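You operate a simulated robot arm through the tools that you are given. There is no shell and no other tool. Be economical: measure what you need, move in short steps, check, and stop when the job is done.

You run a simulated two-armed robot. Do the job below in one go: nothing can be reset, and whatever is moved stays where it is left.

Task
Pound two spoons from the blue cup to powder, holding the mortar.
Fine: spoon and pestle back in the tool rack, lid back on the spice box. Set down upright: stone pestle.
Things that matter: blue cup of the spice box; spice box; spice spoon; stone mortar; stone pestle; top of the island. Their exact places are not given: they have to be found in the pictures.

Only the result counts: the job must be done as asked and must still hold three seconds after the hand-in. Knocking over, shifting, dropping, spilling or breaking anything else fails it. A push-on lid holds only when it is set on centred and level and pressed home; a screw cap is set on level and turned clockwise until tight.

Robot
Two 7-joint arms with two-finger parallel grippers on one trunk, on a base that drives. Base frame: it is fixed to the floor where the robot stands at the start and does not move with it; the origin is under the middle of the robot, x ahead of it, y to its left, z up. Readings come in m, degrees, newtons and seconds.
The left shoulder is at the start at [0.07, 0.163, 1.245], the right one opposite. With the tool pointing down near the work surface each hand reaches from about 0.36 to 0.86 m from the robot's upright axis, wherever it stands, measured 20 degrees to its own side. Places, roughly: blue cup of the spice box [0.5, 0.1, 0.8]; spice box (21x20x6 cm) [0.5, 0, 0.8]; spice spoon (3x2x19 cm) [0.8, 0.2, 0.9]; top of the island [0.8, -0.3, 0.8]. Payload 3.43 kg a hand.
The TCP of each hand is the grasp point between the finger pads, 0.034 m short of the fingertips. In the tool frame z runs along the fingers and y along their closing line. Largest opening 0.128 m; finger width 0.024, thickness 0.012; the body of the gripper, 0.048 by 0.13 m, starts 0.096 m behind the TCP.
Orientation is told as [roll, pitch, yaw] about the base's x, y, z axes, in that order, counted from this pose: with the fingers straight down and closing along the base's y, the tool's x points along the base's -x, its y along +y and its z along -z.

Tools
- The arms move only by the tool move_arm. It takes "left_targets", "right_targets" or both (then of equal length, played together; a hand with none holds still); each is a list of rows, each a list of 7 numbers: the turn, a rotation vector about the tool's x, y, z in degrees, then the shift along the tool's x, y, z in m, then the gripper command, from -1 (shut) to 1 (fully open), values between in proportion. In form: [[wx, wy, wz, x, y, z, gripper], ...]. A call has 1 to 10 rows; each row is the pose to reach, as a shift and turn from the pose commanded when the call began, along the tool's axes at that moment. Each row takes 0.2 s and may step no farther than 0.05 m and 8.6 degrees from the row before; otherwise, or with a gripper value out of range, the whole call is refused. A pose out of reach is approached as far as the arm can. The call stops where the force on the tool passes 90 N (or 10 N more than at its start, if that is more) or the arm is blocked; 0.2 s more then pass. The fingers move at their own pace (about 0.153 m/s each) and stop on an object; they squeeze with about 40 N. The grip force told is the motor's: it shows also when the fingers shut on nothing. Time passes only in rows, and 0.2 s behind the last, so rows that repeat a pose let the fingers close. It gives the time, the measured TCP pose, the force on the tool (base axes), the opening and the grip force at its end, in the units of the frame above (readings bear some noise), with the torque about the TCP (base axes, N m) and any sound that the robot's microphone picked up.
- Cameras (640 x 400 px; columns grow to the right, rows downward): "scene" is now at [0.1329, 0.0179, 1.4607]; the picture's right is [0.23, -0.97, 0.00], its down [-0.66, -0.16, -0.73] and it looks along [0.71, 0.17, -0.68] (base axes); focal length 268 px, centre (320, 200). "left" rides on the left gripper at [0.076, 0.011, -0.16] in its tool frame; the picture's right is [-0.15, 0.99, 0.00], its down [-0.88, -0.13, -0.46] and it looks along [-0.45, -0.07, 0.89] (tool axes); focal length 234 px, centre (320, 200). "right" rides on the right gripper at [0.076, -0.011, -0.16] in its tool frame; the picture's right is [0.15, 0.99, 0.00], its down [-0.88, 0.13, -0.46] and it looks along [-0.45, 0.07, 0.89] (tool axes); focal length 234 px, centre (320, 200).
- snapshot(camera): a new picture of that camera. It takes no simulated time.
- lift_body(by): slides the trunk up (or, below 0, down) by that many m; the arms and the scene camera ride with it, the base frame stays. It gives what a move gives, with no picture.
- steer(legs): drives the robot by 1 to 6 legs, each [ahead, left, turn to the left] in m, m and degrees, along the robot's own axes; the way and the turn of a leg run together, so that a leg with both is an arc; at most 1.5 m and 180 degrees a leg. The arms and the cameras ride along, it lands a little off, and it stops where it bumps. It gives what a move gives.
- aim_head(pan, tilt): turns the head with the scene camera to pan (to the left, within 86 degrees either way) and tilt (down, from -29 to 69), counted from straight ahead of the robot. It gives what a move gives.
- pixel_to_xyz(camera, pixels): there is no depth. For up to 12 entries [column, row, z] of the newest picture of that camera ("zoom" is the newest enlarged one), the place [x, y] in the base frame at which the ray of that pixel passes the height z, good to about 0.002 m. It takes no simulated time.
- enlarge(camera, box): a new picture of the part [left, top, right, bottom] of that camera's present view, enlarged. It takes no simulated time.
- finish_job(): hands the job in; it is judged then, once.

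Go step by step. Measure first, check grasps and placings, and put right what went wrong. The budget is 80 turns and 58 pictures, counting those below and the enlarged ones. Unless the task says otherwise, let go and move clear before handing in, and close with one line.

The tools are called after "Call:" by a JSON object that holds its "op" and its "data". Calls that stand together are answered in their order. move_arm: Moves the arms, as the interface text tells. Its arguments: {"type":"object","properties":{"left_targets":{"type":"array","items":{"type":"array","items":{"type":"number"}}},"right_targets":{"type":"array","items":{"type":"array","items":{"type":"number"}}}},"required":[]} The other tools are called the same way: lift_body (by) slides the trunk up or down; steer (legs) drives the base; aim_head (pan, tilt) turns the head that bears the scene camera; snapshot (camera) takes a picture; pixel_to_xyz (camera, pixels) gives the place at which the rays of pixels pass given heights; enlarge (camera, box) takes an enlarged picture of a part of a camera's view; finish_job () hands the job in.

At the start:

```text
time_s: 0.0
left_tcp_pos: [0.4731, 0.3395, 1.1607]
left_ee_rot: [0.0, 0.0, 0.0]
left_contact_force: [0.5, -0.8, 0.2]
left_ft_torque: [0.0, -0.01, 0.01]
left_finger_gap: 0.1279
left_grip_force: 0.0
right_tcp_pos: [0.6836, -0.0537, 1.1749]
right_ee_rot: [0.0, -0.1, -0.1]
right_contact_force: [-0.5, 0.2, 0.2]
right_ft_torque: [0.03, 0.0, 0.01]
right_finger_gap: 0.1277
right_grip_force: 0.1
trunk travel left (down, up): [-0.725, 0.215]
robot x, y, heading: [0.001, -0.0017, 0.2]
head pan, tilt: [13.5, 42.9]
```

scene: 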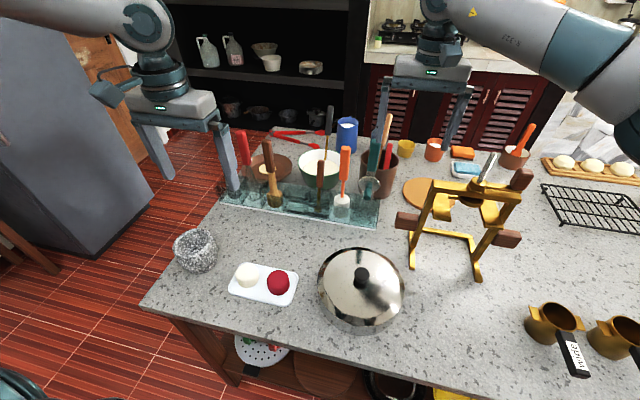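
right: 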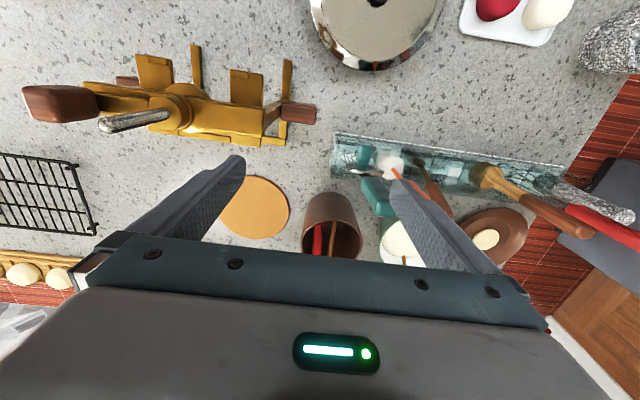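
left: 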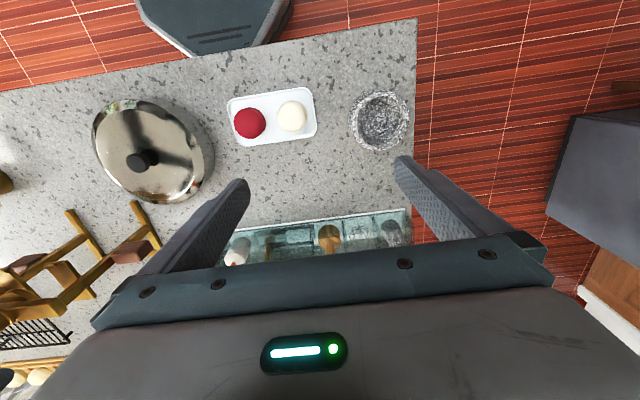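

The scene shows a steel lidded box near (361,287), a stone mortar near (196,250), and a glass-like rack with tools near (300,200). I'll enlarge the rack and the box first.

Call:
{"op": "enlarge", "data": {"camera": "scene", "box": [200, 100, 420, 240]}}

Call:
{"op": "enlarge", "data": {"camera": "right", "box": [300, 0, 640, 260]}}

Call:
{"op": "pixel_to_xyz", "data": {"camera": "scene", "pixels": [[361, 280, 0.9], [320, 285, 0.88], [404, 285, 0.88], [195, 235, 0.9], [196, 265, 0.82], [242, 205, 0.82], [375, 225, 0.82], [220, 203, 0.82], [380, 200, 0.82]]}}

```text
2.86 times, centred on (310, 170) of scene
```

zoom: 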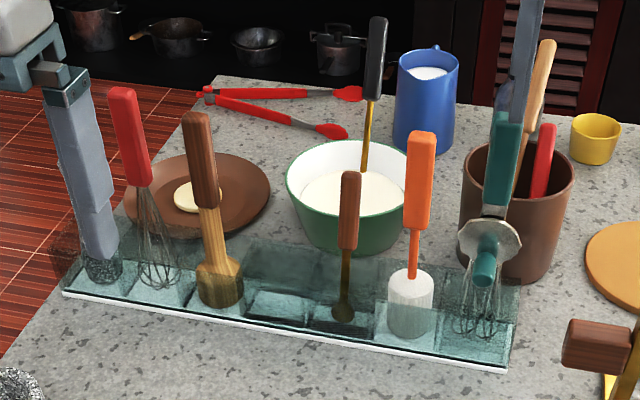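

```text
1.54 times, centred on (470, 130) of right
```

zoom: 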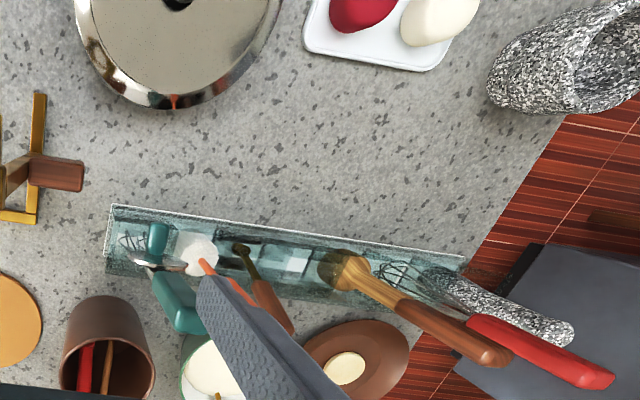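

```text
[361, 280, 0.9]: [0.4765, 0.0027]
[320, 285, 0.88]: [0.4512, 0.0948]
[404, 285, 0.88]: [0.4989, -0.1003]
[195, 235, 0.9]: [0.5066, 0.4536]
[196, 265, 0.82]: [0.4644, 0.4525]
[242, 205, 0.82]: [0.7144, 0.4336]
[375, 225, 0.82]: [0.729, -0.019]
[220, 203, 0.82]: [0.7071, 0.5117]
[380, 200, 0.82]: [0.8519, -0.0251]
```

The rack holds, from left to right: stone pestle, whisk, brush, an empty slot, a brown-handled spoon, spatula and beater. I'll triangulate the knob, mortar and spoon across the views.

Call:
{"op": "pixel_to_xyz", "data": {"camera": "left", "pixels": [[143, 160, 0.9], [143, 160, 0.94], [380, 97, 0.9], [380, 150, 0.9], [351, 120, 0.9], [409, 120, 0.9], [150, 155, 0.88], [95, 145, 0.87], [213, 155, 0.87]]}}

Call:
{"op": "pixel_to_xyz", "data": {"camera": "scene", "pixels": [[361, 275, 0.9], [361, 275, 0.94], [174, 240, 0.9], [216, 240, 0.9], [196, 230, 0.9], [320, 165, 1.0], [320, 165, 0.98], [318, 210, 0.84]]}}

Call:
{"op": "enlarge", "data": {"camera": "scene", "box": [300, 230, 430, 350]}}

Call:
{"op": "enlarge", "data": {"camera": "left", "box": [60, 60, 440, 290]}}

```text
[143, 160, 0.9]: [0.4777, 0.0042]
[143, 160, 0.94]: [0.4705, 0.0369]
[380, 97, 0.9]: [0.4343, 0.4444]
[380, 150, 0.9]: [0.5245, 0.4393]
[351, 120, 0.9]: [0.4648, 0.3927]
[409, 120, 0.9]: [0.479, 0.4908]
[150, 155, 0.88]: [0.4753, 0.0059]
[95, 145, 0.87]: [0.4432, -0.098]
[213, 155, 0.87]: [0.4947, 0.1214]
```

```text
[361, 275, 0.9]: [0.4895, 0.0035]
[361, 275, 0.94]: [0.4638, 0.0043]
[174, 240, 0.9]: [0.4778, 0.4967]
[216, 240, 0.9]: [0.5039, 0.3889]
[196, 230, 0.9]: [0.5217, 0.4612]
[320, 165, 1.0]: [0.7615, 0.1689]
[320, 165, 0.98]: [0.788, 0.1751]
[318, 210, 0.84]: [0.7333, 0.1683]
```

```text
3.33 times, centred on (365, 290) of scene
```

zoom: 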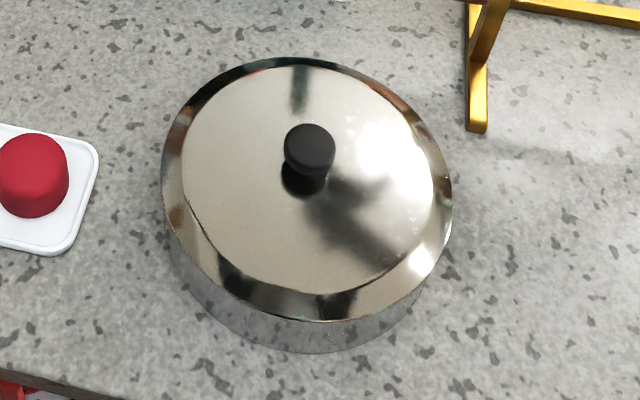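

```text
1.68 times, centred on (250, 175) of left
```

zoom: 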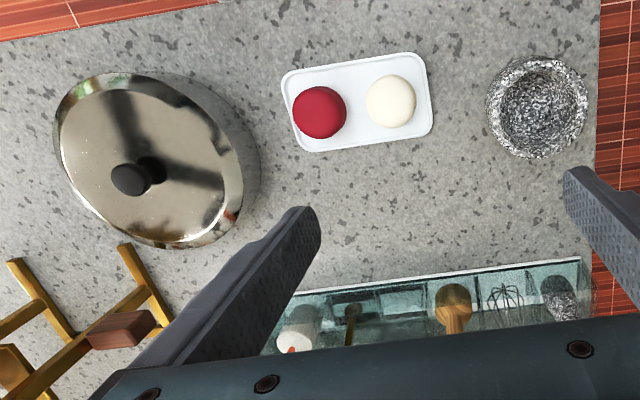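

The knob top triangulates to about (0.483, 0.002, 0.91). I'll bring the right hand above it.

Call:
{"op": "move_arm", "data": {"right_targets": [[0, 0, 0, 0.033, 0.009, 0.025, 0.2], [0, 0, 0, 0.066, 0.018, 0.05, 0.2], [0, 0, 0, 0.1, 0.027, 0.075, 0.2], [0, 0, 0, 0.133, 0.036, 0.1, 0.2], [0, 0, 0, 0.166, 0.046, 0.125, 0.2], [0, 0, 0, 0.2, 0.056, 0.15, 0.2], [0, 0, 0, 0.2, 0.056, 0.17, 0.2]]}}

Call:
{"op": "snapshot", "data": {"camera": "right"}}

Call:
{"op": "snapshot", "data": {"camera": "scene"}}

```text
time_s: 1.6
left_tcp_pos: [0.4723, 0.3367, 1.1617]
left_ee_rot: [0.1, 0.0, 0.0]
left_contact_force: [0.7, 0.3, 0.8]
left_ft_torque: [0.01, 0.0, -0.01]
left_finger_gap: 0.1281
left_grip_force: 0.1
right_tcp_pos: [0.4856, 0.0031, 1.005]
right_ee_rot: [0.0, -0.1, 0.0]
right_contact_force: [-0.4, -1.1, 0.7]
right_ft_torque: [0.02, -0.01, 0.01]
right_finger_gap: 0.0768
right_grip_force: 0.2
trunk travel left (down, up): [-0.725, 0.215]
robot x, y, heading: [0.0017, 0.0014, -0.0]
head pan, tilt: [13.5, 42.9]
```

```text
50 pictures are left
```

right: 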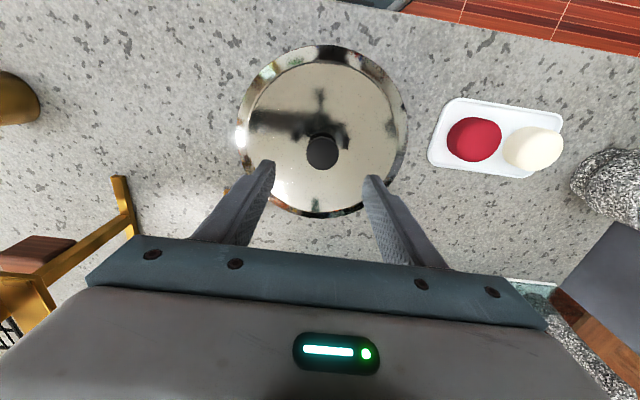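

```text
49 pictures are left
```

scene: 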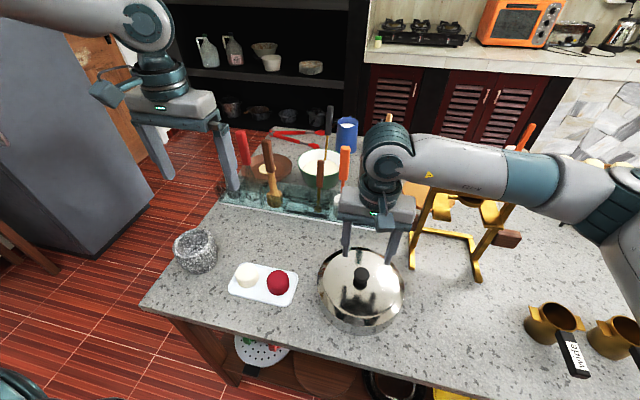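

The knob shows at (321,150) in the right view. I'll locate it at several candidate heights, along with the lid rim.

Call:
{"op": "pixel_to_xyz", "data": {"camera": "right", "pixels": [[321, 147, 0.9], [321, 147, 0.92], [306, 148, 0.9], [338, 148, 0.9], [238, 130, 0.87], [407, 125, 0.87], [315, 45, 0.87], [322, 218, 0.87]]}}

Call:
{"op": "pixel_to_xyz", "data": {"camera": "scene", "pixels": [[362, 272, 0.9], [362, 272, 0.92], [319, 285, 0.87], [404, 285, 0.87], [360, 248, 0.87]]}}

```text
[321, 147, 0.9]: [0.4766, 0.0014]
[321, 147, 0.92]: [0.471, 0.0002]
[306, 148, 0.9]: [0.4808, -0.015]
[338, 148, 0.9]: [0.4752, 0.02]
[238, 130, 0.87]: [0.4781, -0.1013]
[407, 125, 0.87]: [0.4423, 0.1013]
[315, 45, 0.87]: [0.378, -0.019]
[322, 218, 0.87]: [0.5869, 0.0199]
```

```text
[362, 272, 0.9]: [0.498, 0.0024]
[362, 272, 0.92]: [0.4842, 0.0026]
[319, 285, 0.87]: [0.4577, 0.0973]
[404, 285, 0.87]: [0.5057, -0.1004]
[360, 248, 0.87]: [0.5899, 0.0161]
```

The lid centre is near (0.481, 0.001). I'll descend to TCP z 0.92, close on the knob, and check.

Call:
{"op": "move_arm", "data": {"right_targets": [[0, 0, 0, 0.005, -0.002, 0.04, 0.2], [0, 0, 0, 0.005, -0.002, 0.07, 0.2], [0, 0, 0, 0.005, -0.002, 0.087, 0.2]]}}

Call:
{"op": "enlarge", "data": {"camera": "scene", "box": [300, 210, 430, 340]}}

```text
time_s: 2.4
left_tcp_pos: [0.4669, 0.337, 1.1656]
left_ee_rot: [0.0, -0.3, -0.1]
left_contact_force: [-0.2, -0.5, -0.2]
left_ft_torque: [-0.02, -0.02, 0.01]
left_finger_gap: 0.1281
left_grip_force: 0.0
right_tcp_pos: [0.4804, -0.0003, 0.9273]
right_ee_rot: [0.2, -1.0, 0.1]
right_contact_force: [11.1, -5.9, 59.2]
right_ft_torque: [-1.79, 0.11, 0.79]
right_finger_gap: 0.0767
right_grip_force: 0.0
trunk travel left (down, up): [-0.725, 0.215]
robot x, y, heading: [-0.0012, 0.0031, -0.0]
head pan, tilt: [13.5, 42.9]
```

```text
3.08 times, centred on (365, 275) of scene
```

zoom: 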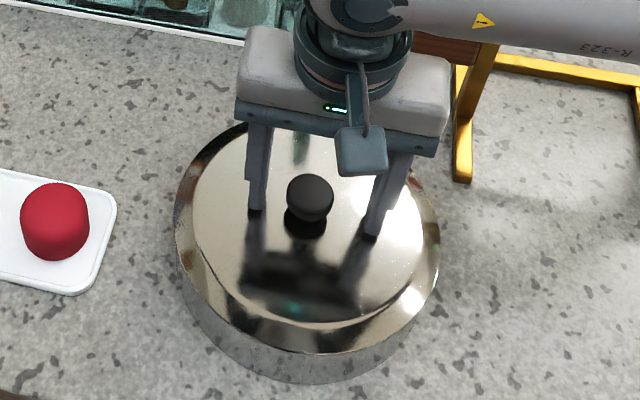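

The fingertips touch the lid top (59 N), which puts it at about 0.893, and the knob lies between them. I'll rise 6 mm and close.

Call:
{"op": "move_arm", "data": {"right_targets": [[0, 0, 0, 0.003, 0, -0.008, 0.2], [0, 0, 0, 0.003, 0, -0.008, -1], [0, 0, 0, 0.003, 0, -0.008, -1], [0, 0, 0, 0.003, 0, -0.008, -1]]}}

```text
time_s: 3.4
left_tcp_pos: [0.4706, 0.34, 1.1604]
left_ee_rot: [-0.1, -0.1, 0.1]
left_contact_force: [0.3, -0.7, 0.0]
left_ft_torque: [0.01, 0.01, 0.01]
left_finger_gap: 0.1278
left_grip_force: 0.2
right_tcp_pos: [0.4748, 0.0019, 0.926]
right_ee_rot: [0.2, 0.0, 0.1]
right_contact_force: [4.5, 11.0, 26.0]
right_ft_torque: [0.55, -0.32, 0.16]
right_finger_gap: 0.0345
right_grip_force: 40.2
trunk travel left (down, up): [-0.725, 0.215]
robot x, y, heading: [0.0006, 0.0004, -0.1]
head pan, tilt: [13.5, 42.9]
```

The grip holds on a 3.45 cm knob. I'll pull the lid up.

Call:
{"op": "move_arm", "data": {"right_targets": [[0, 0, 0, 0, 0, -0.02, -1], [0, 0, 0, 0, 0, -0.04, -1], [0, 0, 0, 0, 0, -0.07, -1], [0, 0, 0, 0, 0, -0.1, -1]]}}

Call:
{"op": "snapshot", "data": {"camera": "scene"}}

```text
time_s: 4.4
left_tcp_pos: [0.4719, 0.3377, 1.1603]
left_ee_rot: [0.0, -0.1, 0.0]
left_contact_force: [0.5, 1.0, 0.0]
left_ft_torque: [0.02, -0.03, 0.02]
left_finger_gap: 0.1281
left_grip_force: 0.1
right_tcp_pos: [0.4751, -0.0015, 1.0258]
right_ee_rot: [0.0, 0.0, 0.1]
right_contact_force: [-0.9, 0.1, -1.5]
right_ft_torque: [0.02, -0.01, -0.04]
right_finger_gap: 0.0347
right_grip_force: 40.0
trunk travel left (down, up): [-0.725, 0.215]
robot x, y, heading: [-0.0025, 0.0039, -0.0]
head pan, tilt: [13.5, 42.9]
heard: snap
```

```text
47 pictures are left
```

scene: 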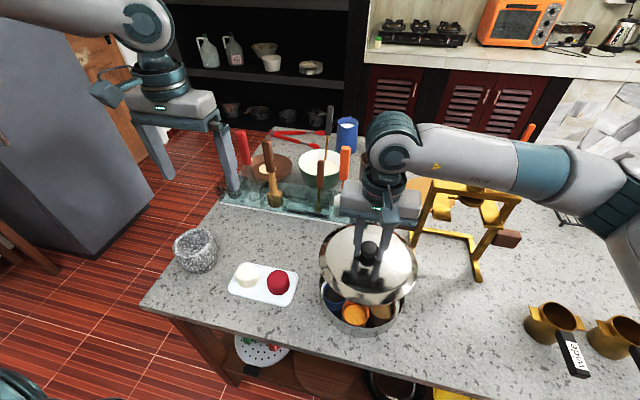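

The lid came off with a snap. I'll check the free counter to the right for a place to set it.

Call:
{"op": "pixel_to_xyz", "data": {"camera": "scene", "pixels": [[478, 282, 0.82], [412, 270, 0.82], [528, 335, 0.82], [560, 375, 0.82], [455, 320, 0.82], [480, 395, 0.82], [430, 380, 0.82], [350, 330, 0.82]]}}

```text
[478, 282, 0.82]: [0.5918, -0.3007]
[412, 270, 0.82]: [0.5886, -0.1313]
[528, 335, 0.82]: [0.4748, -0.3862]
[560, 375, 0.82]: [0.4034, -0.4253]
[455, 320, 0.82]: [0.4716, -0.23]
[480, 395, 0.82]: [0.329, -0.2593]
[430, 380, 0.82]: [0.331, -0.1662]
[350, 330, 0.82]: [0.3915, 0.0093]
```

I'll place the lid centred at (0.455, -0.243), which is clear of the box, press and mugs.

Call:
{"op": "move_arm", "data": {"right_targets": [[0, 0, 0, 0.004, -0.048, 0, -1], [0, 0, 0, 0.008, -0.096, 0, -1], [0, 0, 0, 0.012, -0.144, 0, -1], [0, 0, 0, 0.016, -0.192, 0, -1], [0, 0, 0, 0.02, -0.24, 0, -1], [0, 0, 0, 0.02, -0.24, 0.045, -1], [0, 0, 0, 0.02, -0.24, 0.09, -1], [0, 0, 0, 0.02, -0.24, 0.12, -1], [0, 0, 0, 0.02, -0.24, 0.135, -1]]}}

Call:
{"op": "snapshot", "data": {"camera": "scene"}}

```text
time_s: 6.4
left_tcp_pos: [0.4718, 0.3387, 1.1604]
left_ee_rot: [0.0, 0.0, 0.0]
left_contact_force: [0.4, -0.5, -0.5]
left_ft_torque: [-0.02, 0.01, 0.0]
left_finger_gap: 0.1282
left_grip_force: 0.0
right_tcp_pos: [0.4565, -0.2419, 0.8891]
right_ee_rot: [0.1, -0.1, 0.1]
right_contact_force: [0.1, -0.2, -1.9]
right_ft_torque: [-0.02, 0.01, 0.02]
right_finger_gap: 0.035
right_grip_force: 40.1
trunk travel left (down, up): [-0.725, 0.215]
robot x, y, heading: [-0.0003, 0.0019, -0.0]
head pan, tilt: [13.5, 42.9]
```

```text
46 pictures are left
```

scene: 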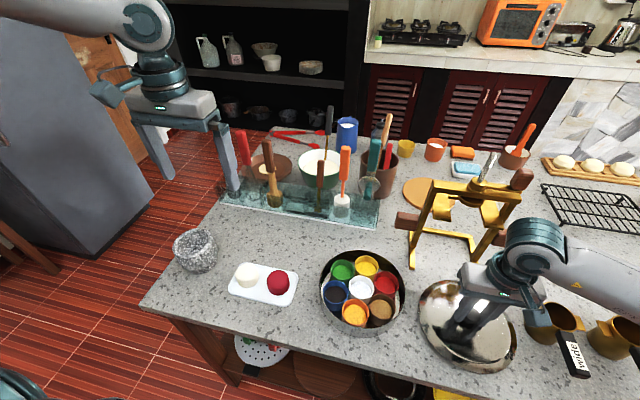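

The blue cup is at (335,292), the left front one. I'll shift the lid 1 cm away from the mug and lower it onto the counter.

Call:
{"op": "move_arm", "data": {"right_targets": [[0, 0, 0, 0, 0.01, 0, -1], [0, 0, 0, 0, 0.01, 0.006, -1], [0, 0, 0, 0, 0.01, 0.012, -1], [0, 0, 0, 0, 0.01, 0.018, -1]]}}

Call:
{"op": "enlarge", "data": {"camera": "scene", "box": [300, 230, 560, 400]}}

```text
time_s: 7.4
left_tcp_pos: [0.4695, 0.3389, 1.1622]
left_ee_rot: [0.0, -0.1, 0.0]
left_contact_force: [0.1, 0.0, 0.5]
left_ft_torque: [0.0, 0.03, -0.01]
left_finger_gap: 0.1281
left_grip_force: 0.2
right_tcp_pos: [0.4569, -0.2304, 0.8767]
right_ee_rot: [-0.1, -0.4, -0.2]
right_contact_force: [0.8, -5.2, 30.9]
right_ft_torque: [-0.37, 0.58, 0.24]
right_finger_gap: 0.0346
right_grip_force: 39.9
trunk travel left (down, up): [-0.725, 0.215]
robot x, y, heading: [0.0014, -0.0004, -0.1]
head pan, tilt: [13.5, 42.9]
```

```text
2.35 times, centred on (430, 315) of scene
```

zoom: 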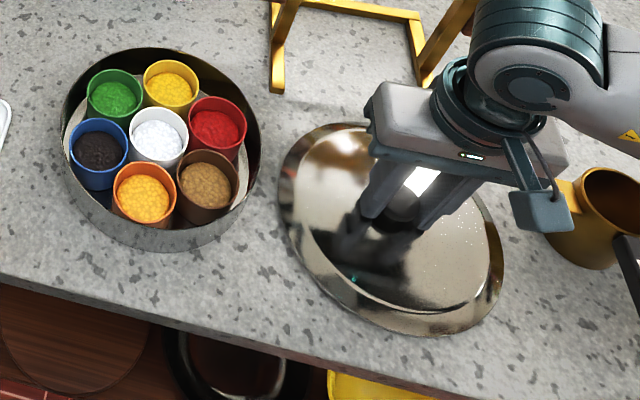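

The lid is on the counter (31 N, TCP 0.877). I'll release and lift clear, then look at the spoon from the right hand.

Call:
{"op": "move_arm", "data": {"right_targets": [[0, 0, 0, 0, 0, -0.001, 0.0], [0, 0, 0, 0, 0, -0.001, 0.0], [0, 0, 0, 0, 0, -0.05, 0.0], [0, 0, 0, 0, 0.0, -0.1, 0.0], [0, 0, 0, 0, 0.0, -0.15, 0.0], [0, 0, 0, 0, 0.0, -0.2, 0.0], [0, 0, 0, -0.04, 0.025, -0.2, 0.0], [0, 0, 0, -0.08, 0.05, -0.2, 0.0]]}}

Call:
{"op": "enlarge", "data": {"camera": "scene", "box": [210, 120, 410, 230]}}

Call:
{"op": "snapshot", "data": {"camera": "left"}}

```text
time_s: 9.2
left_tcp_pos: [0.4731, 0.3393, 1.1607]
left_ee_rot: [-0.1, 0.1, 0.0]
left_contact_force: [-0.2, 0.5, 0.5]
left_ft_torque: [-0.02, 0.03, 0.0]
left_finger_gap: 0.1281
left_grip_force: 0.1
right_tcp_pos: [0.5366, -0.1798, 1.0731]
right_ee_rot: [0.0, 0.1, -0.1]
right_contact_force: [0.3, 0.1, -0.7]
right_ft_torque: [-0.01, 0.02, 0.01]
right_finger_gap: 0.0638
right_grip_force: 0.0
trunk travel left (down, up): [-0.725, 0.215]
robot x, y, heading: [0.0023, 0.0013, 0.1]
head pan, tilt: [13.5, 42.9]
```

```text
3.20 times, centred on (310, 175) of scene
```

zoom: 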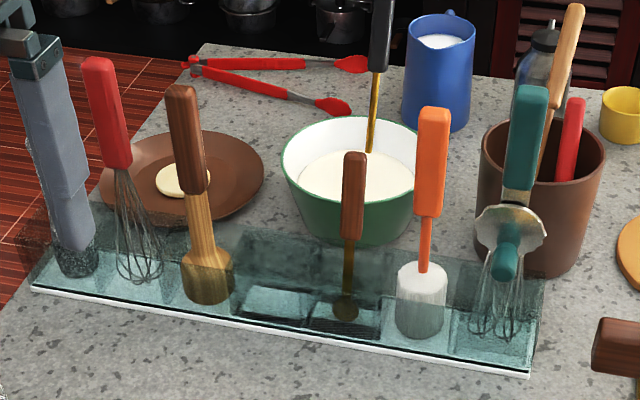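

```text
43 pictures are left
```

left: 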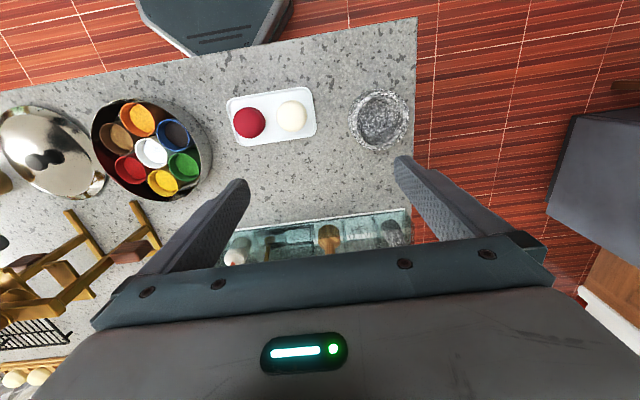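

The spoon's handle top is near (321,162) in the scene. I'll view it with the right camera to triangulate it, its neighbours and the ladle behind.

Call:
{"op": "move_arm", "data": {"right_targets": [[0, 0, 0, 0, 0.045, -0.02, 0.0], [0, 0, 0, 0.0, 0.09, -0.04, 0.0], [0, 0, 0, 0.0, 0.135, -0.06, 0.0], [0, 0, 0, 0.0, 0.18, -0.08, 0.0], [0, 0, 0, 0.0, 0.225, -0.09, 0.0], [0, 0, 0, 0.0, 0.27, -0.09, 0.0]]}}

Call:
{"op": "snapshot", "data": {"camera": "right"}}

Call:
{"op": "pixel_to_xyz", "data": {"camera": "scene", "pixels": [[321, 162, 1.0], [321, 162, 1.04], [346, 150, 1.04], [346, 150, 1.08], [328, 108, 1.1], [328, 108, 1.05], [266, 142, 1.05], [320, 187, 0.93], [240, 130, 1.1]]}}

```text
time_s: 10.6
left_tcp_pos: [0.4717, 0.3401, 1.161]
left_ee_rot: [-0.1, 0.0, 0.0]
left_contact_force: [0.5, 0.1, -0.3]
left_ft_torque: [0.01, 0.0, 0.0]
left_finger_gap: 0.1281
left_grip_force: 0.0
right_tcp_pos: [0.5331, 0.0929, 1.1626]
right_ee_rot: [-0.2, 0.0, -0.2]
right_contact_force: [0.1, 0.3, -0.3]
right_ft_torque: [-0.03, 0.01, 0.01]
right_finger_gap: 0.0639
right_grip_force: 0.1
trunk travel left (down, up): [-0.725, 0.215]
robot x, y, heading: [0.0039, 0.0025, -0.1]
head pan, tilt: [13.5, 42.9]
```

```text
42 pictures are left
```

right: 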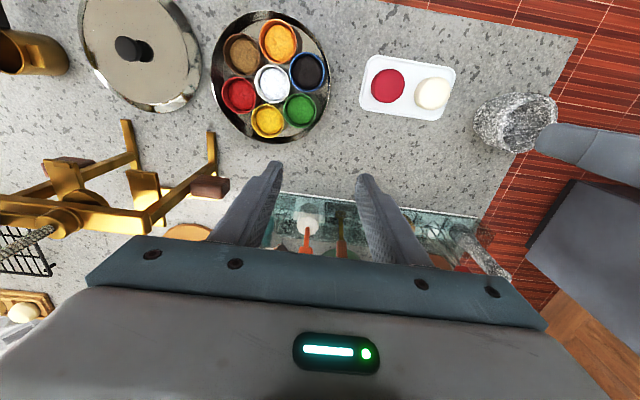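

```text
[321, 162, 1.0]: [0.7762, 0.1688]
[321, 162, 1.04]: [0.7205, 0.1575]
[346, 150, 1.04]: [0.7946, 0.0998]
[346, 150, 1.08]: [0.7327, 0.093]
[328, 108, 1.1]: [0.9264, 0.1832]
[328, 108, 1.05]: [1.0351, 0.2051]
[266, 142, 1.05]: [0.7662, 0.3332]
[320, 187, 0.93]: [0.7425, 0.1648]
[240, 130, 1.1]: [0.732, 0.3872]
```

The spoon shows between the fingers near (341,230). I'll enlarge there.

Call:
{"op": "enlarge", "data": {"camera": "right", "box": [250, 170, 410, 270]}}

```text
4.00 times, centred on (330, 220) of right
```

zoom: 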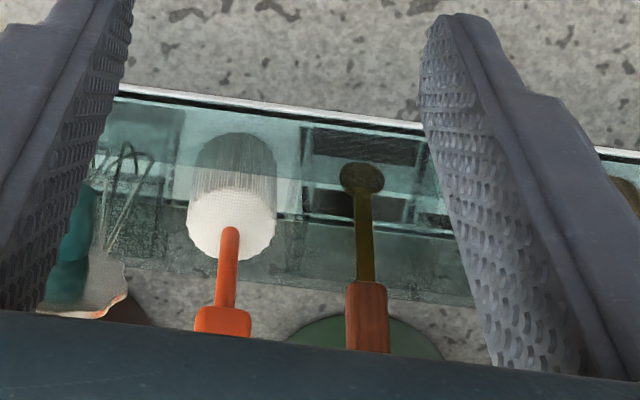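

Call:
{"op": "pixel_to_xyz", "data": {"camera": "zoom", "pixels": [[361, 178, 0.84], [361, 178, 0.86], [365, 283, 0.93], [365, 283, 0.95], [368, 350, 1.0], [368, 350, 0.98], [230, 310, 1.0], [230, 310, 0.97], [361, 105, 0.82], [365, 125, 0.9]]}}

Call:
{"op": "pixel_to_xyz", "data": {"camera": "scene", "pixels": [[318, 208, 0.84], [318, 208, 0.86], [320, 187, 0.95], [320, 187, 0.93], [320, 187, 0.91], [343, 180, 0.95], [343, 180, 0.97]]}}

```text
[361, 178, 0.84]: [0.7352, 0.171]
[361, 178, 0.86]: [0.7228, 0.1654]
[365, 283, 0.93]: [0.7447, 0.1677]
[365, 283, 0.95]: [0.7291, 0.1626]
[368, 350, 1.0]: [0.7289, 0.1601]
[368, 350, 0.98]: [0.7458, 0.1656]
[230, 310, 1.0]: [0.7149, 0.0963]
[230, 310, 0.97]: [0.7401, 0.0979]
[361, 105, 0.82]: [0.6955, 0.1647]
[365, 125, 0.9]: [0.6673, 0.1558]
```

```text
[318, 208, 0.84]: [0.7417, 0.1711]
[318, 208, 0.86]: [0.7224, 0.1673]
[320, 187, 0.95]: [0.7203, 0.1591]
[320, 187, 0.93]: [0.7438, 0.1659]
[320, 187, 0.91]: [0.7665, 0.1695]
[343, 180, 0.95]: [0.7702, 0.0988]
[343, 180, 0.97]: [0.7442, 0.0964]
```

The spoon stands at (0.744, 0.167) with its handle from z 0.93 to 1.02. To reach the pestle and mortar with both hands I plan to drive left about 0.25 m, so I'll check the floor to the left and the mortar first.

Call:
{"op": "pixel_to_xyz", "data": {"camera": "scene", "pixels": [[58, 268, 0.0], [5, 260, 0.4], [10, 385, 0.0], [145, 308, 0.82], [240, 347, 0.82], [225, 200, 0.82]]}}

Call:
{"op": "enlarge", "data": {"camera": "scene", "box": [130, 200, 260, 320]}}

Call:
{"op": "aim_head", "data": {"pan": 60, "tilt": 45}}

Call:
{"op": "snapshot", "data": {"camera": "scene"}}

```text
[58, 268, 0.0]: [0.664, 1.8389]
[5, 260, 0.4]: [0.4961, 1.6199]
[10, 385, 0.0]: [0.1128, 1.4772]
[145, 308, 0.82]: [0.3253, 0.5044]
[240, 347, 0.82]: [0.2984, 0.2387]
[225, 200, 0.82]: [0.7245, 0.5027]
```

```text
3.33 times, centred on (195, 260) of scene
```

zoom: 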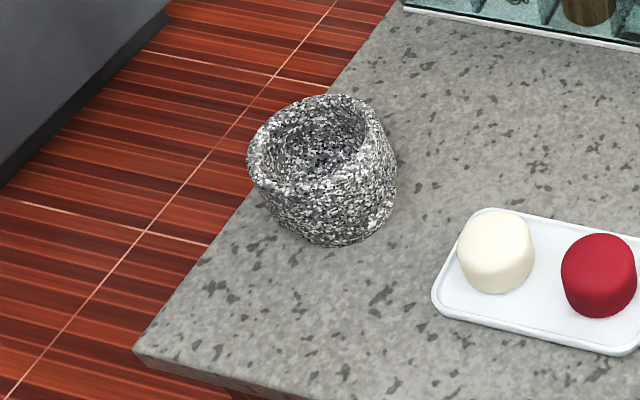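

```text
time_s: 11.7
left_tcp_pos: [0.4706, 0.339, 1.1604]
left_ee_rot: [0.0, 0.0, 0.0]
left_contact_force: [0.1, -0.4, 0.4]
left_ft_torque: [-0.03, -0.01, 0.0]
left_finger_gap: 0.1281
left_grip_force: 0.1
right_tcp_pos: [0.5356, 0.0906, 1.164]
right_ee_rot: [0.0, 0.1, 0.0]
right_contact_force: [0.8, -0.2, -0.4]
right_ft_torque: [0.0, -0.01, 0.01]
right_finger_gap: 0.0639
right_grip_force: 0.0
trunk travel left (down, up): [-0.725, 0.215]
robot x, y, heading: [-0.0003, 0.0019, -0.0]
head pan, tilt: [60.0, 45.0]
```

```text
39 pictures are left
```

scene: 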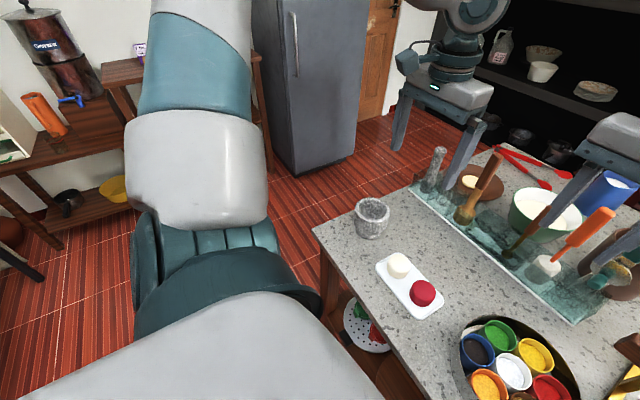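

Open floor lies to the left. I'll drive 0.25 m left and aim the head back at the rack.

Call:
{"op": "steer", "data": {"legs": [[0, 0.25, 0]]}}

Call:
{"op": "aim_head", "data": {"pan": 0, "tilt": 45}}

Call:
{"op": "snapshot", "data": {"camera": "scene"}}

```text
time_s: 13.6
left_tcp_pos: [0.4724, 0.5878, 1.161]
left_ee_rot: [0.0, 0.1, 0.0]
left_contact_force: [-0.3, -1.0, -0.7]
left_ft_torque: [0.01, -0.02, -0.06]
left_finger_gap: 0.1279
left_grip_force: 0.0
right_tcp_pos: [0.5329, 0.3399, 1.1616]
right_ee_rot: [0.0, 0.0, 0.1]
right_contact_force: [-0.2, -0.8, -0.1]
right_ft_torque: [0.03, -0.01, -0.01]
right_finger_gap: 0.0642
right_grip_force: 0.1
trunk travel left (down, up): [-0.725, 0.215]
robot x, y, heading: [-0.0011, 0.2479, 0.1]
head pan, tilt: [60.0, 45.0]
```

```text
time_s: 14.9
left_tcp_pos: [0.4713, 0.5877, 1.1618]
left_ee_rot: [0.0, 0.0, 0.0]
left_contact_force: [-0.5, 0.3, -0.7]
left_ft_torque: [0.03, 0.0, 0.02]
left_finger_gap: 0.1281
left_grip_force: 0.0
right_tcp_pos: [0.533, 0.3396, 1.1628]
right_ee_rot: [0.0, -0.1, -0.1]
right_contact_force: [-0.6, 0.3, 0.2]
right_ft_torque: [0.03, 0.0, -0.02]
right_finger_gap: 0.0638
right_grip_force: 0.0
trunk travel left (down, up): [-0.725, 0.215]
robot x, y, heading: [-0.002, 0.2451, 0.4]
head pan, tilt: [0.0, 45.0]
```

```text
38 pictures are left
```

scene: 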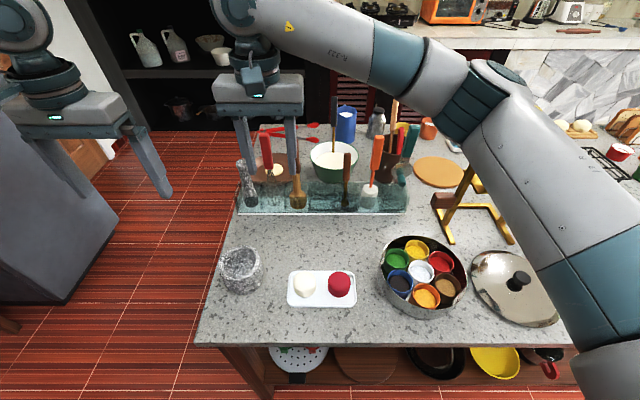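

I've relocated and all is in view. Next I'll move the right hand above the spoon at (0.744, 0.167).

Call:
{"op": "move_arm", "data": {"right_targets": [[0, 0, 0, -0.03, -0.025, 0, -0.2], [0, 0, 0, -0.06, -0.05, 0, -0.2], [0, 0, 0, -0.09, -0.075, 0, -0.2], [0, 0, 0, -0.12, -0.1, 0, -0.2], [0, 0, 0, -0.15, -0.125, 0, -0.2], [0, 0, 0, -0.18, -0.15, 0, -0.2], [0, 0, 0, -0.211, -0.172, 0, -0.2], [0, 0, 0, -0.211, -0.172, 0.04, -0.2], [0, 0, 0, -0.211, -0.172, 0.08, -0.2]]}}

Call:
{"op": "enlarge", "data": {"camera": "scene", "box": [220, 90, 440, 230]}}

Call:
{"op": "enlarge", "data": {"camera": "right", "box": [200, 80, 440, 230]}}

```text
time_s: 16.9
left_tcp_pos: [0.4724, 0.5881, 1.1611]
left_ee_rot: [0.0, 0.0, 0.0]
left_contact_force: [0.3, -0.6, -0.4]
left_ft_torque: [0.03, 0.02, -0.01]
left_finger_gap: 0.1279
left_grip_force: 0.0
right_tcp_pos: [0.7467, 0.1691, 1.0822]
right_ee_rot: [0.0, 0.1, 0.0]
right_contact_force: [0.8, 0.7, -0.4]
right_ft_torque: [0.02, 0.01, 0.04]
right_finger_gap: 0.0512
right_grip_force: 0.0
trunk travel left (down, up): [-0.725, 0.215]
robot x, y, heading: [0.0019, 0.2474, -0.1]
head pan, tilt: [0.0, 45.0]
```

```text
2.86 times, centred on (330, 160) of scene
```

zoom: 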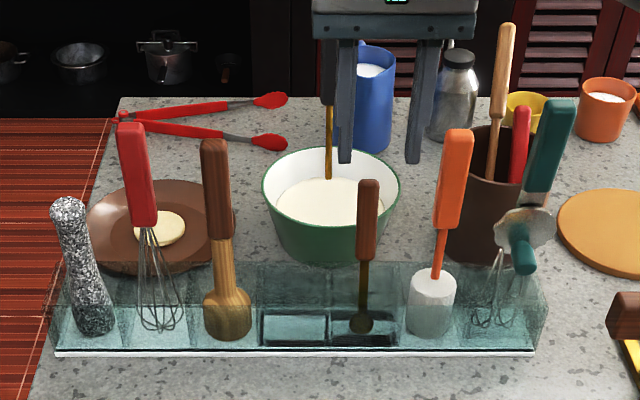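

```text
2.67 times, centred on (320, 155) of right
```

zoom: 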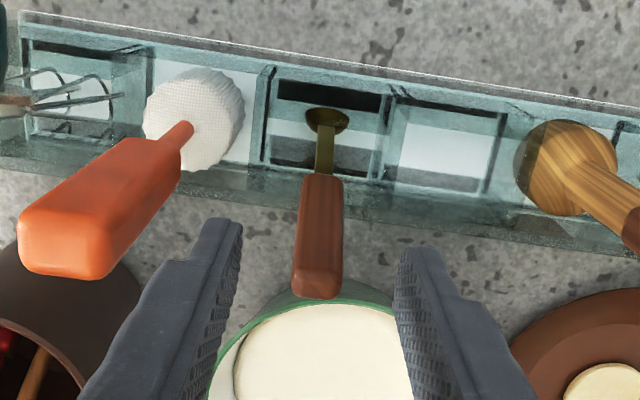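

Both views show the spoon handle centred between the fingers. I'll verify the top of the handle.

Call:
{"op": "pixel_to_xyz", "data": {"camera": "zoom", "pixels": [[318, 282, 1.02], [318, 282, 1.0], [322, 185, 0.93], [326, 122, 0.84], [326, 122, 0.86], [125, 250, 1.07], [352, 85, 0.82]]}}

Call:
{"op": "pixel_to_xyz", "data": {"camera": "scene", "pixels": [[347, 154, 1.02], [347, 154, 1.0], [345, 181, 0.93], [345, 203, 0.85], [378, 136, 1.07]]}}

```text
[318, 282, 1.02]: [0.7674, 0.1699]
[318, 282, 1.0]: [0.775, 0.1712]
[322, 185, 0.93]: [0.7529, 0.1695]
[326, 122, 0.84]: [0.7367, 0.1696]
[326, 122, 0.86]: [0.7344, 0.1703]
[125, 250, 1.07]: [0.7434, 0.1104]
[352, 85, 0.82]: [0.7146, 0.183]
```

```text
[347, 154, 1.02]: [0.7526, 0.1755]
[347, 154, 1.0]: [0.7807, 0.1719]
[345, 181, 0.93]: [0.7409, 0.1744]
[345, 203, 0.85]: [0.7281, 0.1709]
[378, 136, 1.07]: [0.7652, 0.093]
```

The spoon leans back about 9 degrees, with its top near (0.762, 0.171, 1.01). I'll tilt the hand to match and descend to grasp at z 0.995.

Call:
{"op": "move_arm", "data": {"right_targets": [[0, 5, 0, -0.008, 0.001, 0.0, -0.2], [0, 9, 0, -0.014, 0.002, 0.02, -0.2], [0, 9, 0, -0.014, 0.002, 0.05, -0.2], [0, 9, 0, -0.013, 0.002, 0.085, -0.2], [0, 9, 0, -0.013, 0.002, 0.085, -1], [0, 9, 0, -0.013, 0.002, 0.085, -1], [0, 9, 0, -0.013, 0.002, 0.085, -1]]}}

Call:
{"op": "enlarge", "data": {"camera": "scene", "box": [220, 90, 440, 230]}}

```text
time_s: 18.5
left_tcp_pos: [0.4719, 0.5876, 1.1613]
left_ee_rot: [0.0, -0.1, 0.0]
left_contact_force: [0.1, 0.8, 0.7]
left_ft_torque: [0.02, -0.02, 0.0]
left_finger_gap: 0.128
left_grip_force: 0.0
right_tcp_pos: [0.758, 0.1715, 0.9964]
right_ee_rot: [0.0, 9.1, 0.0]
right_contact_force: [-0.1, 0.6, 0.2]
right_ft_torque: [-0.02, -0.03, 0.0]
right_finger_gap: 0.0209
right_grip_force: 39.9
trunk travel left (down, up): [-0.725, 0.215]
robot x, y, heading: [-0.006, 0.2511, -0.2]
head pan, tilt: [0.0, 45.0]
```

```text
2.86 times, centred on (330, 160) of scene
```

zoom: 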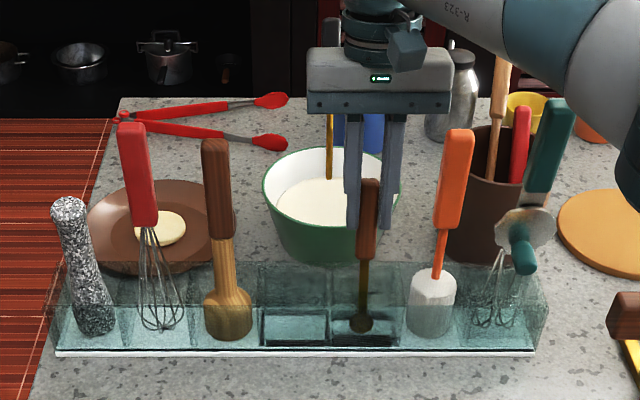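

Gap 2.1 cm at 40 N, so the handle looks gripped. I'll pull the spoon out along its axis.

Call:
{"op": "move_arm", "data": {"right_targets": [[0, 0, 0, 0, 0, -0.03, -1], [0, 0, 0, 0, 0, -0.07, -1], [0, 0, 0, 0, 0, -0.11, -1], [0, 0, 0, 0, 0, -0.15, -1]]}}

Call:
{"op": "enlarge", "data": {"camera": "scene", "box": [250, 60, 450, 190]}}

Call:
{"op": "enlarge", "data": {"camera": "right", "box": [200, 60, 440, 240]}}

```text
time_s: 19.5
left_tcp_pos: [0.4713, 0.5896, 1.1625]
left_ee_rot: [0.0, -0.1, 0.1]
left_contact_force: [0.6, -0.9, -0.2]
left_ft_torque: [-0.02, 0.0, -0.01]
left_finger_gap: 0.1278
left_grip_force: 0.2
right_tcp_pos: [0.7716, 0.1708, 1.1444]
right_ee_rot: [0.0, 9.0, 0.2]
right_contact_force: [-0.7, -0.7, 0.0]
right_ft_torque: [-0.01, -0.01, 0.02]
right_finger_gap: 0.0209
right_grip_force: 39.5
right hand out of reach, approached as far as the arm can: row 4
trunk travel left (down, up): [-0.725, 0.215]
robot x, y, heading: [0.0008, 0.25, 0.2]
head pan, tilt: [0.0, 45.0]
```

```text
3.08 times, centred on (350, 125) of scene
```

zoom: 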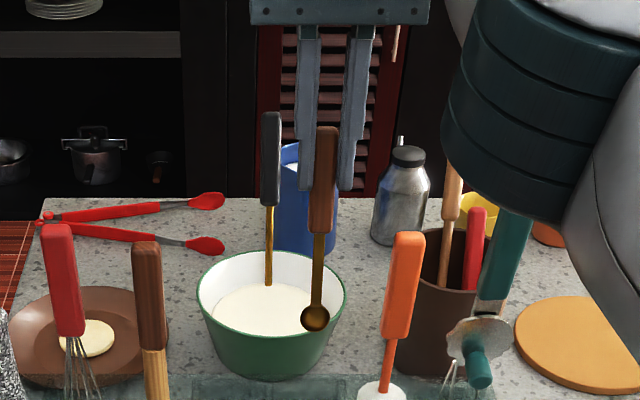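

```text
2.22 times, centred on (320, 150) of right
```

zoom: 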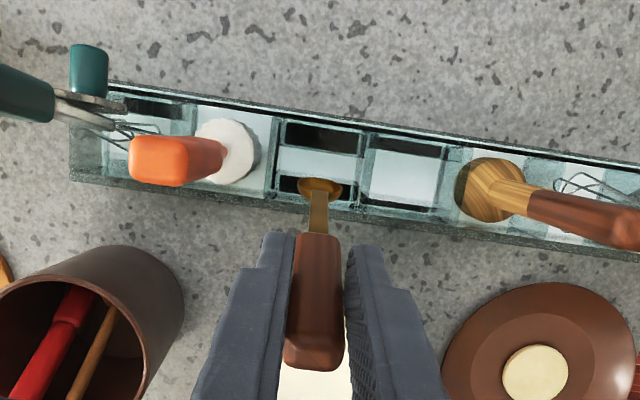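

The spoon is out. Its bowl opens toward the robot, along tool +x. I'll triangulate the bowl and measure the cup, mortar and pestle.

Call:
{"op": "pixel_to_xyz", "data": {"camera": "zoom", "pixels": [[319, 190, 0.98], [319, 190, 1.0], [319, 190, 1.02], [318, 235, 1.09], [318, 365, 1.17]]}}

Call:
{"op": "pixel_to_xyz", "data": {"camera": "scene", "pixels": [[348, 163, 0.98], [348, 163, 1.0], [348, 163, 1.02], [400, 280, 0.86], [386, 280, 0.87], [414, 280, 0.87], [400, 270, 0.87], [400, 290, 0.87], [240, 247, 0.9], [240, 290, 0.82]]}}

Call:
{"op": "enlarge", "data": {"camera": "scene", "box": [370, 225, 480, 325]}}

```text
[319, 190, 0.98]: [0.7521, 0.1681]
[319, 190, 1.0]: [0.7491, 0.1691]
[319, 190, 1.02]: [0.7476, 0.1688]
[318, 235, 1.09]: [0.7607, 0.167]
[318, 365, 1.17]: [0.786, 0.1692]
```

```text
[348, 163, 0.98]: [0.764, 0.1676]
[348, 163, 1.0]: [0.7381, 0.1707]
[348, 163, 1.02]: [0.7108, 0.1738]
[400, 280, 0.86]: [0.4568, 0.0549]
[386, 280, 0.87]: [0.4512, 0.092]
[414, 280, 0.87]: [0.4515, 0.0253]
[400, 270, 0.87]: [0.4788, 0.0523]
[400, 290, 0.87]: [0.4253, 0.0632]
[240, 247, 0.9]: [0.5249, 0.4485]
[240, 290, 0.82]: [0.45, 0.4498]
```

```text
4.00 times, centred on (425, 275) of scene
```

zoom: 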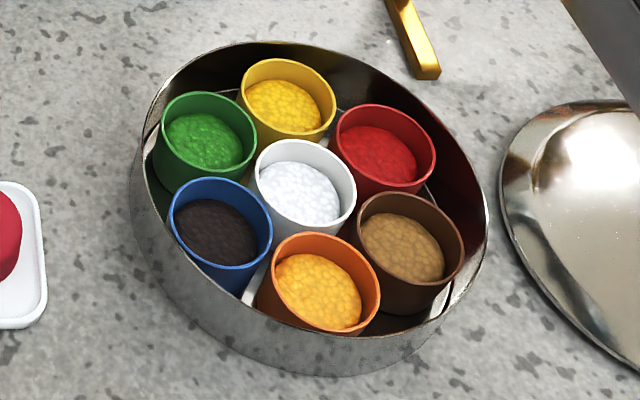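

The bowl is 0.154 m past the TCP along tool z. I'll find the cup rim height using the white cup, which should sit at the box centre.

Call:
{"op": "pixel_to_xyz", "data": {"camera": "zoom", "pixels": [[305, 186, 0.88], [305, 186, 0.86], [305, 186, 0.84], [221, 222, 0.88], [221, 222, 0.86], [221, 222, 0.84], [172, 222, 0.86], [272, 222, 0.86], [215, 232, 0.85], [485, 230, 0.88], [130, 195, 0.88], [285, 42, 0.88]]}}

Call:
{"op": "snapshot", "data": {"camera": "left"}}

```text
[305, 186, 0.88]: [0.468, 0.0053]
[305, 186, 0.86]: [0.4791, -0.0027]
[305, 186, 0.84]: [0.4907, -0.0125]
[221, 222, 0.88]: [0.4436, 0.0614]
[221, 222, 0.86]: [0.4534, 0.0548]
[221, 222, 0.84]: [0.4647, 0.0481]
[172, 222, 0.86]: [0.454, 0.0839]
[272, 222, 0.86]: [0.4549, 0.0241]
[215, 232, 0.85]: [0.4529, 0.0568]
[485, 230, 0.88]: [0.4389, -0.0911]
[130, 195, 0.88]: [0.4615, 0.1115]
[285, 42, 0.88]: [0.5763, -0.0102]
```

```text
31 pictures are left
```

left: 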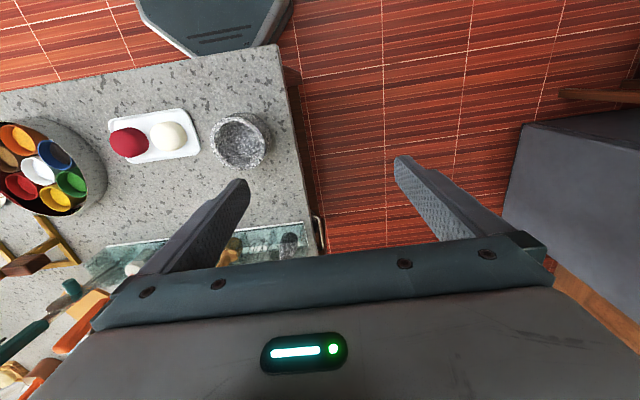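

Cup rim sits at about z 0.865, powder at about 0.85, and the blue cup centre at about (0.451, 0.056). I'll retreat with the spoon straightened, toward the cup.

Call:
{"op": "move_arm", "data": {"right_targets": [[0, -4, 0, 0.0445, 0, 0.007, -1], [0, -9, 0, 0.089, 0, 0.014, -1], [0, -9, 0, 0.1235, -0.02, 0.0195, -1], [0, -9, 0, 0.158, -0.045, 0.025, -1], [0, -9, 0, 0.193, -0.07, 0.0304, -1], [0, -9, 0, 0.227, -0.09, 0.0359, -1], [0, -9, 0, 0.262, -0.11, 0.0413, -1], [0, -9, 0, 0.2964, -0.12, 0.0468, -1]]}}

Call:
{"op": "move_arm", "data": {"right_targets": [[0, 0, 8.5, 0, 0, 0, -1], [0, 0, 17, 0, 0, 0, -1], [0, 0, 25.5, 0, 0, 0, -1], [0, 0, 34, 0, 0, 0, -1], [0, 0, 42.5, 0, 0, 0, -1], [0, 0, 51, 0, 0, 0, -1], [0, 0, 59.5, 0, 0, 0, -1], [0, 0, 68, 0, 0, 0, -1], [0, 0, 76.5, 0, 0, 0, -1], [0, 0, 85, 0, 0, 0, -1]]}}

Call:
{"op": "move_arm", "data": {"right_targets": [[0, 0, 5, 0, 0, 0, -1]]}}

Call:
{"op": "snapshot", "data": {"camera": "scene"}}

```text
time_s: 21.3
left_tcp_pos: [0.4717, 0.5876, 1.1608]
left_ee_rot: [0.0, 0.1, 0.0]
left_contact_force: [0.1, 0.6, -0.1]
left_ft_torque: [-0.02, -0.02, -0.02]
left_finger_gap: 0.128
left_grip_force: 0.0
right_tcp_pos: [0.7984, 0.1336, 1.2124]
right_ee_rot: [0.0, 0.1, 0.1]
right_contact_force: [-0.2, -0.4, 0.5]
right_ft_torque: [-0.03, 0.07, 0.0]
right_finger_gap: 0.0207
right_grip_force: 39.5
right hand out of reach, approached as far as the arm can: row 1, 2, 3, 4, 5, 6, 7, 8
trunk travel left (down, up): [-0.725, 0.215]
robot x, y, heading: [-0.0003, 0.2511, -0.0]
head pan, tilt: [0.0, 45.0]
```

```text
time_s: 23.5
left_tcp_pos: [0.4721, 0.5879, 1.1621]
left_ee_rot: [0.1, 0.0, 0.0]
left_contact_force: [-0.3, -0.2, 0.3]
left_ft_torque: [0.01, -0.03, -0.01]
left_finger_gap: 0.128
left_grip_force: 0.0
right_tcp_pos: [0.8008, 0.1419, 1.1981]
right_ee_rot: [-0.1, -0.1, -85.1]
right_contact_force: [-0.6, 0.7, -0.2]
right_ft_torque: [-0.04, 0.02, 0.01]
right_finger_gap: 0.0207
right_grip_force: 40.6
trunk travel left (down, up): [-0.725, 0.215]
robot x, y, heading: [0.0012, 0.2514, 0.1]
head pan, tilt: [0.0, 45.0]
```

```text
time_s: 23.9
left_tcp_pos: [0.4712, 0.5877, 1.1612]
left_ee_rot: [0.0, 0.0, 0.0]
left_contact_force: [-0.7, 0.0, -1.0]
left_ft_torque: [0.01, 0.01, -0.02]
left_finger_gap: 0.1283
left_grip_force: 0.0
right_tcp_pos: [0.7999, 0.1401, 1.1984]
right_ee_rot: [-0.2, 0.1, -90.2]
right_contact_force: [0.5, 0.4, -0.1]
right_ft_torque: [0.03, -0.04, -0.02]
right_finger_gap: 0.0208
right_grip_force: 39.9
trunk travel left (down, up): [-0.725, 0.215]
robot x, y, heading: [-0.0007, 0.246, -0.1]
head pan, tilt: [0.0, 45.0]
```

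```text
30 pictures are left
```

scene: 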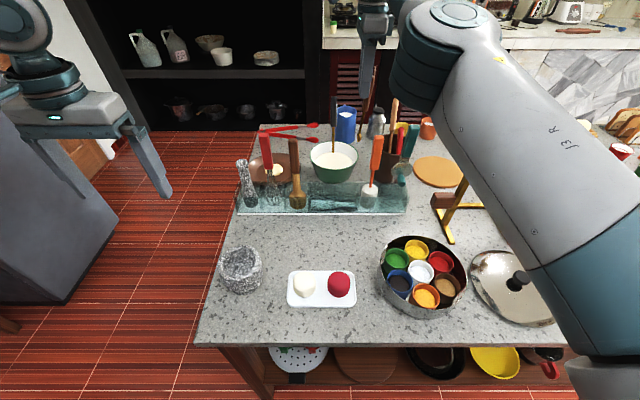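

The hand drifted to (0.80, 0.14, 1.20) near the reach limit, but the spoon is still gripped and the yaw is done. I'll retreat toward the robot, first along x.

Call:
{"op": "move_arm", "data": {"right_targets": [[0, 0, 0, 0.02, -0.03, 0, -1], [0, 0, 0, 0.025, -0.07, 0, -1], [0, 0, 0, 0.025, -0.115, 0, -1], [0, 0, 0, 0.02, -0.16, 0, -1], [0, 0, 0, 0, -0.2, 0, -1], [0, 0, 0, -0.03, -0.235, 0, -1], [0, 0, 0, -0.06, -0.27, 0.01, -1], [0, 0, 0, -0.085, -0.31, 0.03, -1], [0, 0, 0, -0.085, -0.345, 0.05, -1]]}}

Call:
{"op": "snapshot", "data": {"camera": "scene"}}

```text
refused: row 8 steps farther than a row can; nothing moved
```

```text
29 pictures are left
```

scene: 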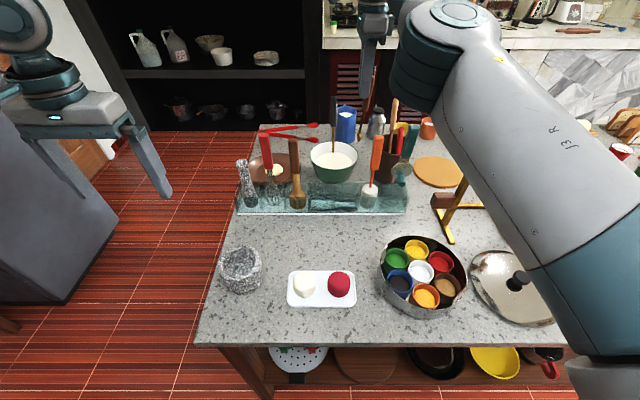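

Row 8 was slightly too long, so I'll resend with smaller steps.

Call:
{"op": "move_arm", "data": {"right_targets": [[0, 0, 0, 0.02, -0.03, 0, -1], [0, 0, 0, 0.025, -0.07, 0, -1], [0, 0, 0, 0.025, -0.115, 0, -1], [0, 0, 0, 0.02, -0.16, 0, -1], [0, 0, 0, 0, -0.2, 0, -1], [0, 0, 0, -0.03, -0.235, 0, -1], [0, 0, 0, -0.06, -0.27, 0, -1], [0, 0, 0, -0.085, -0.31, 0, -1], [0, 0, 0, -0.085, -0.345, 0.02, -1]]}}

```text
time_s: 25.9
left_tcp_pos: [0.4725, 0.588, 1.1609]
left_ee_rot: [-0.1, 0.0, 0.0]
left_contact_force: [0.1, -0.1, -0.3]
left_ft_torque: [0.0, 0.03, 0.01]
left_finger_gap: 0.1281
left_grip_force: 0.0
right_tcp_pos: [0.7806, 0.1479, 1.2604]
right_ee_rot: [-0.1, 0.1, -90.1]
right_contact_force: [0.1, 0.3, -0.5]
right_ft_torque: [-0.01, 0.0, -0.01]
right_finger_gap: 0.0209
right_grip_force: 40.1
right hand out of reach, approached as far as the arm can: row 1, 2, 3, 4, 5, 6, 7, 8, 9
trunk travel left (down, up): [-0.725, 0.215]
robot x, y, heading: [-0.0002, 0.2514, -0.1]
head pan, tilt: [0.0, 45.0]
```

The arm is at a reach boundary high up. I'll go back toward the earlier reachable pose, lower above the spoon's slot.

Call:
{"op": "move_arm", "data": {"right_targets": [[0, 0, 0, 0.012, 0, 0.03, -1], [0, 0, 0, 0.024, 0, 0.07, -1], [0, 0, 0, 0.024, 0, 0.11, -1], [0, 0, 0, 0.024, -0.01, 0.14, -1]]}}

Call:
{"op": "snapshot", "data": {"camera": "scene"}}

```text
time_s: 26.9
left_tcp_pos: [0.4726, 0.5886, 1.1609]
left_ee_rot: [0.0, 0.0, 0.0]
left_contact_force: [0.5, 0.2, 0.6]
left_ft_torque: [0.0, 0.0, -0.03]
left_finger_gap: 0.1281
left_grip_force: 0.1
right_tcp_pos: [0.808, 0.182, 1.1287]
right_ee_rot: [-0.1, 0.1, -90.1]
right_contact_force: [-0.3, -0.3, -0.9]
right_ft_torque: [-0.02, -0.02, -0.02]
right_finger_gap: 0.0207
right_grip_force: 39.9
right hand out of reach, approached as far as the arm can: row 1, 2, 3, 4
trunk travel left (down, up): [-0.725, 0.215]
robot x, y, heading: [0.0016, 0.2489, 0.2]
head pan, tilt: [0.0, 45.0]
```

```text
28 pictures are left
```

scene: 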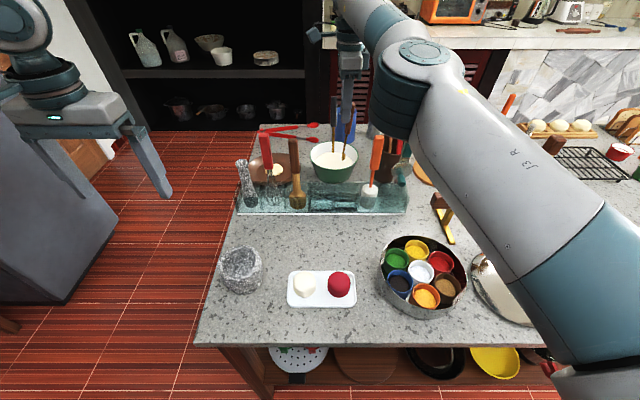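

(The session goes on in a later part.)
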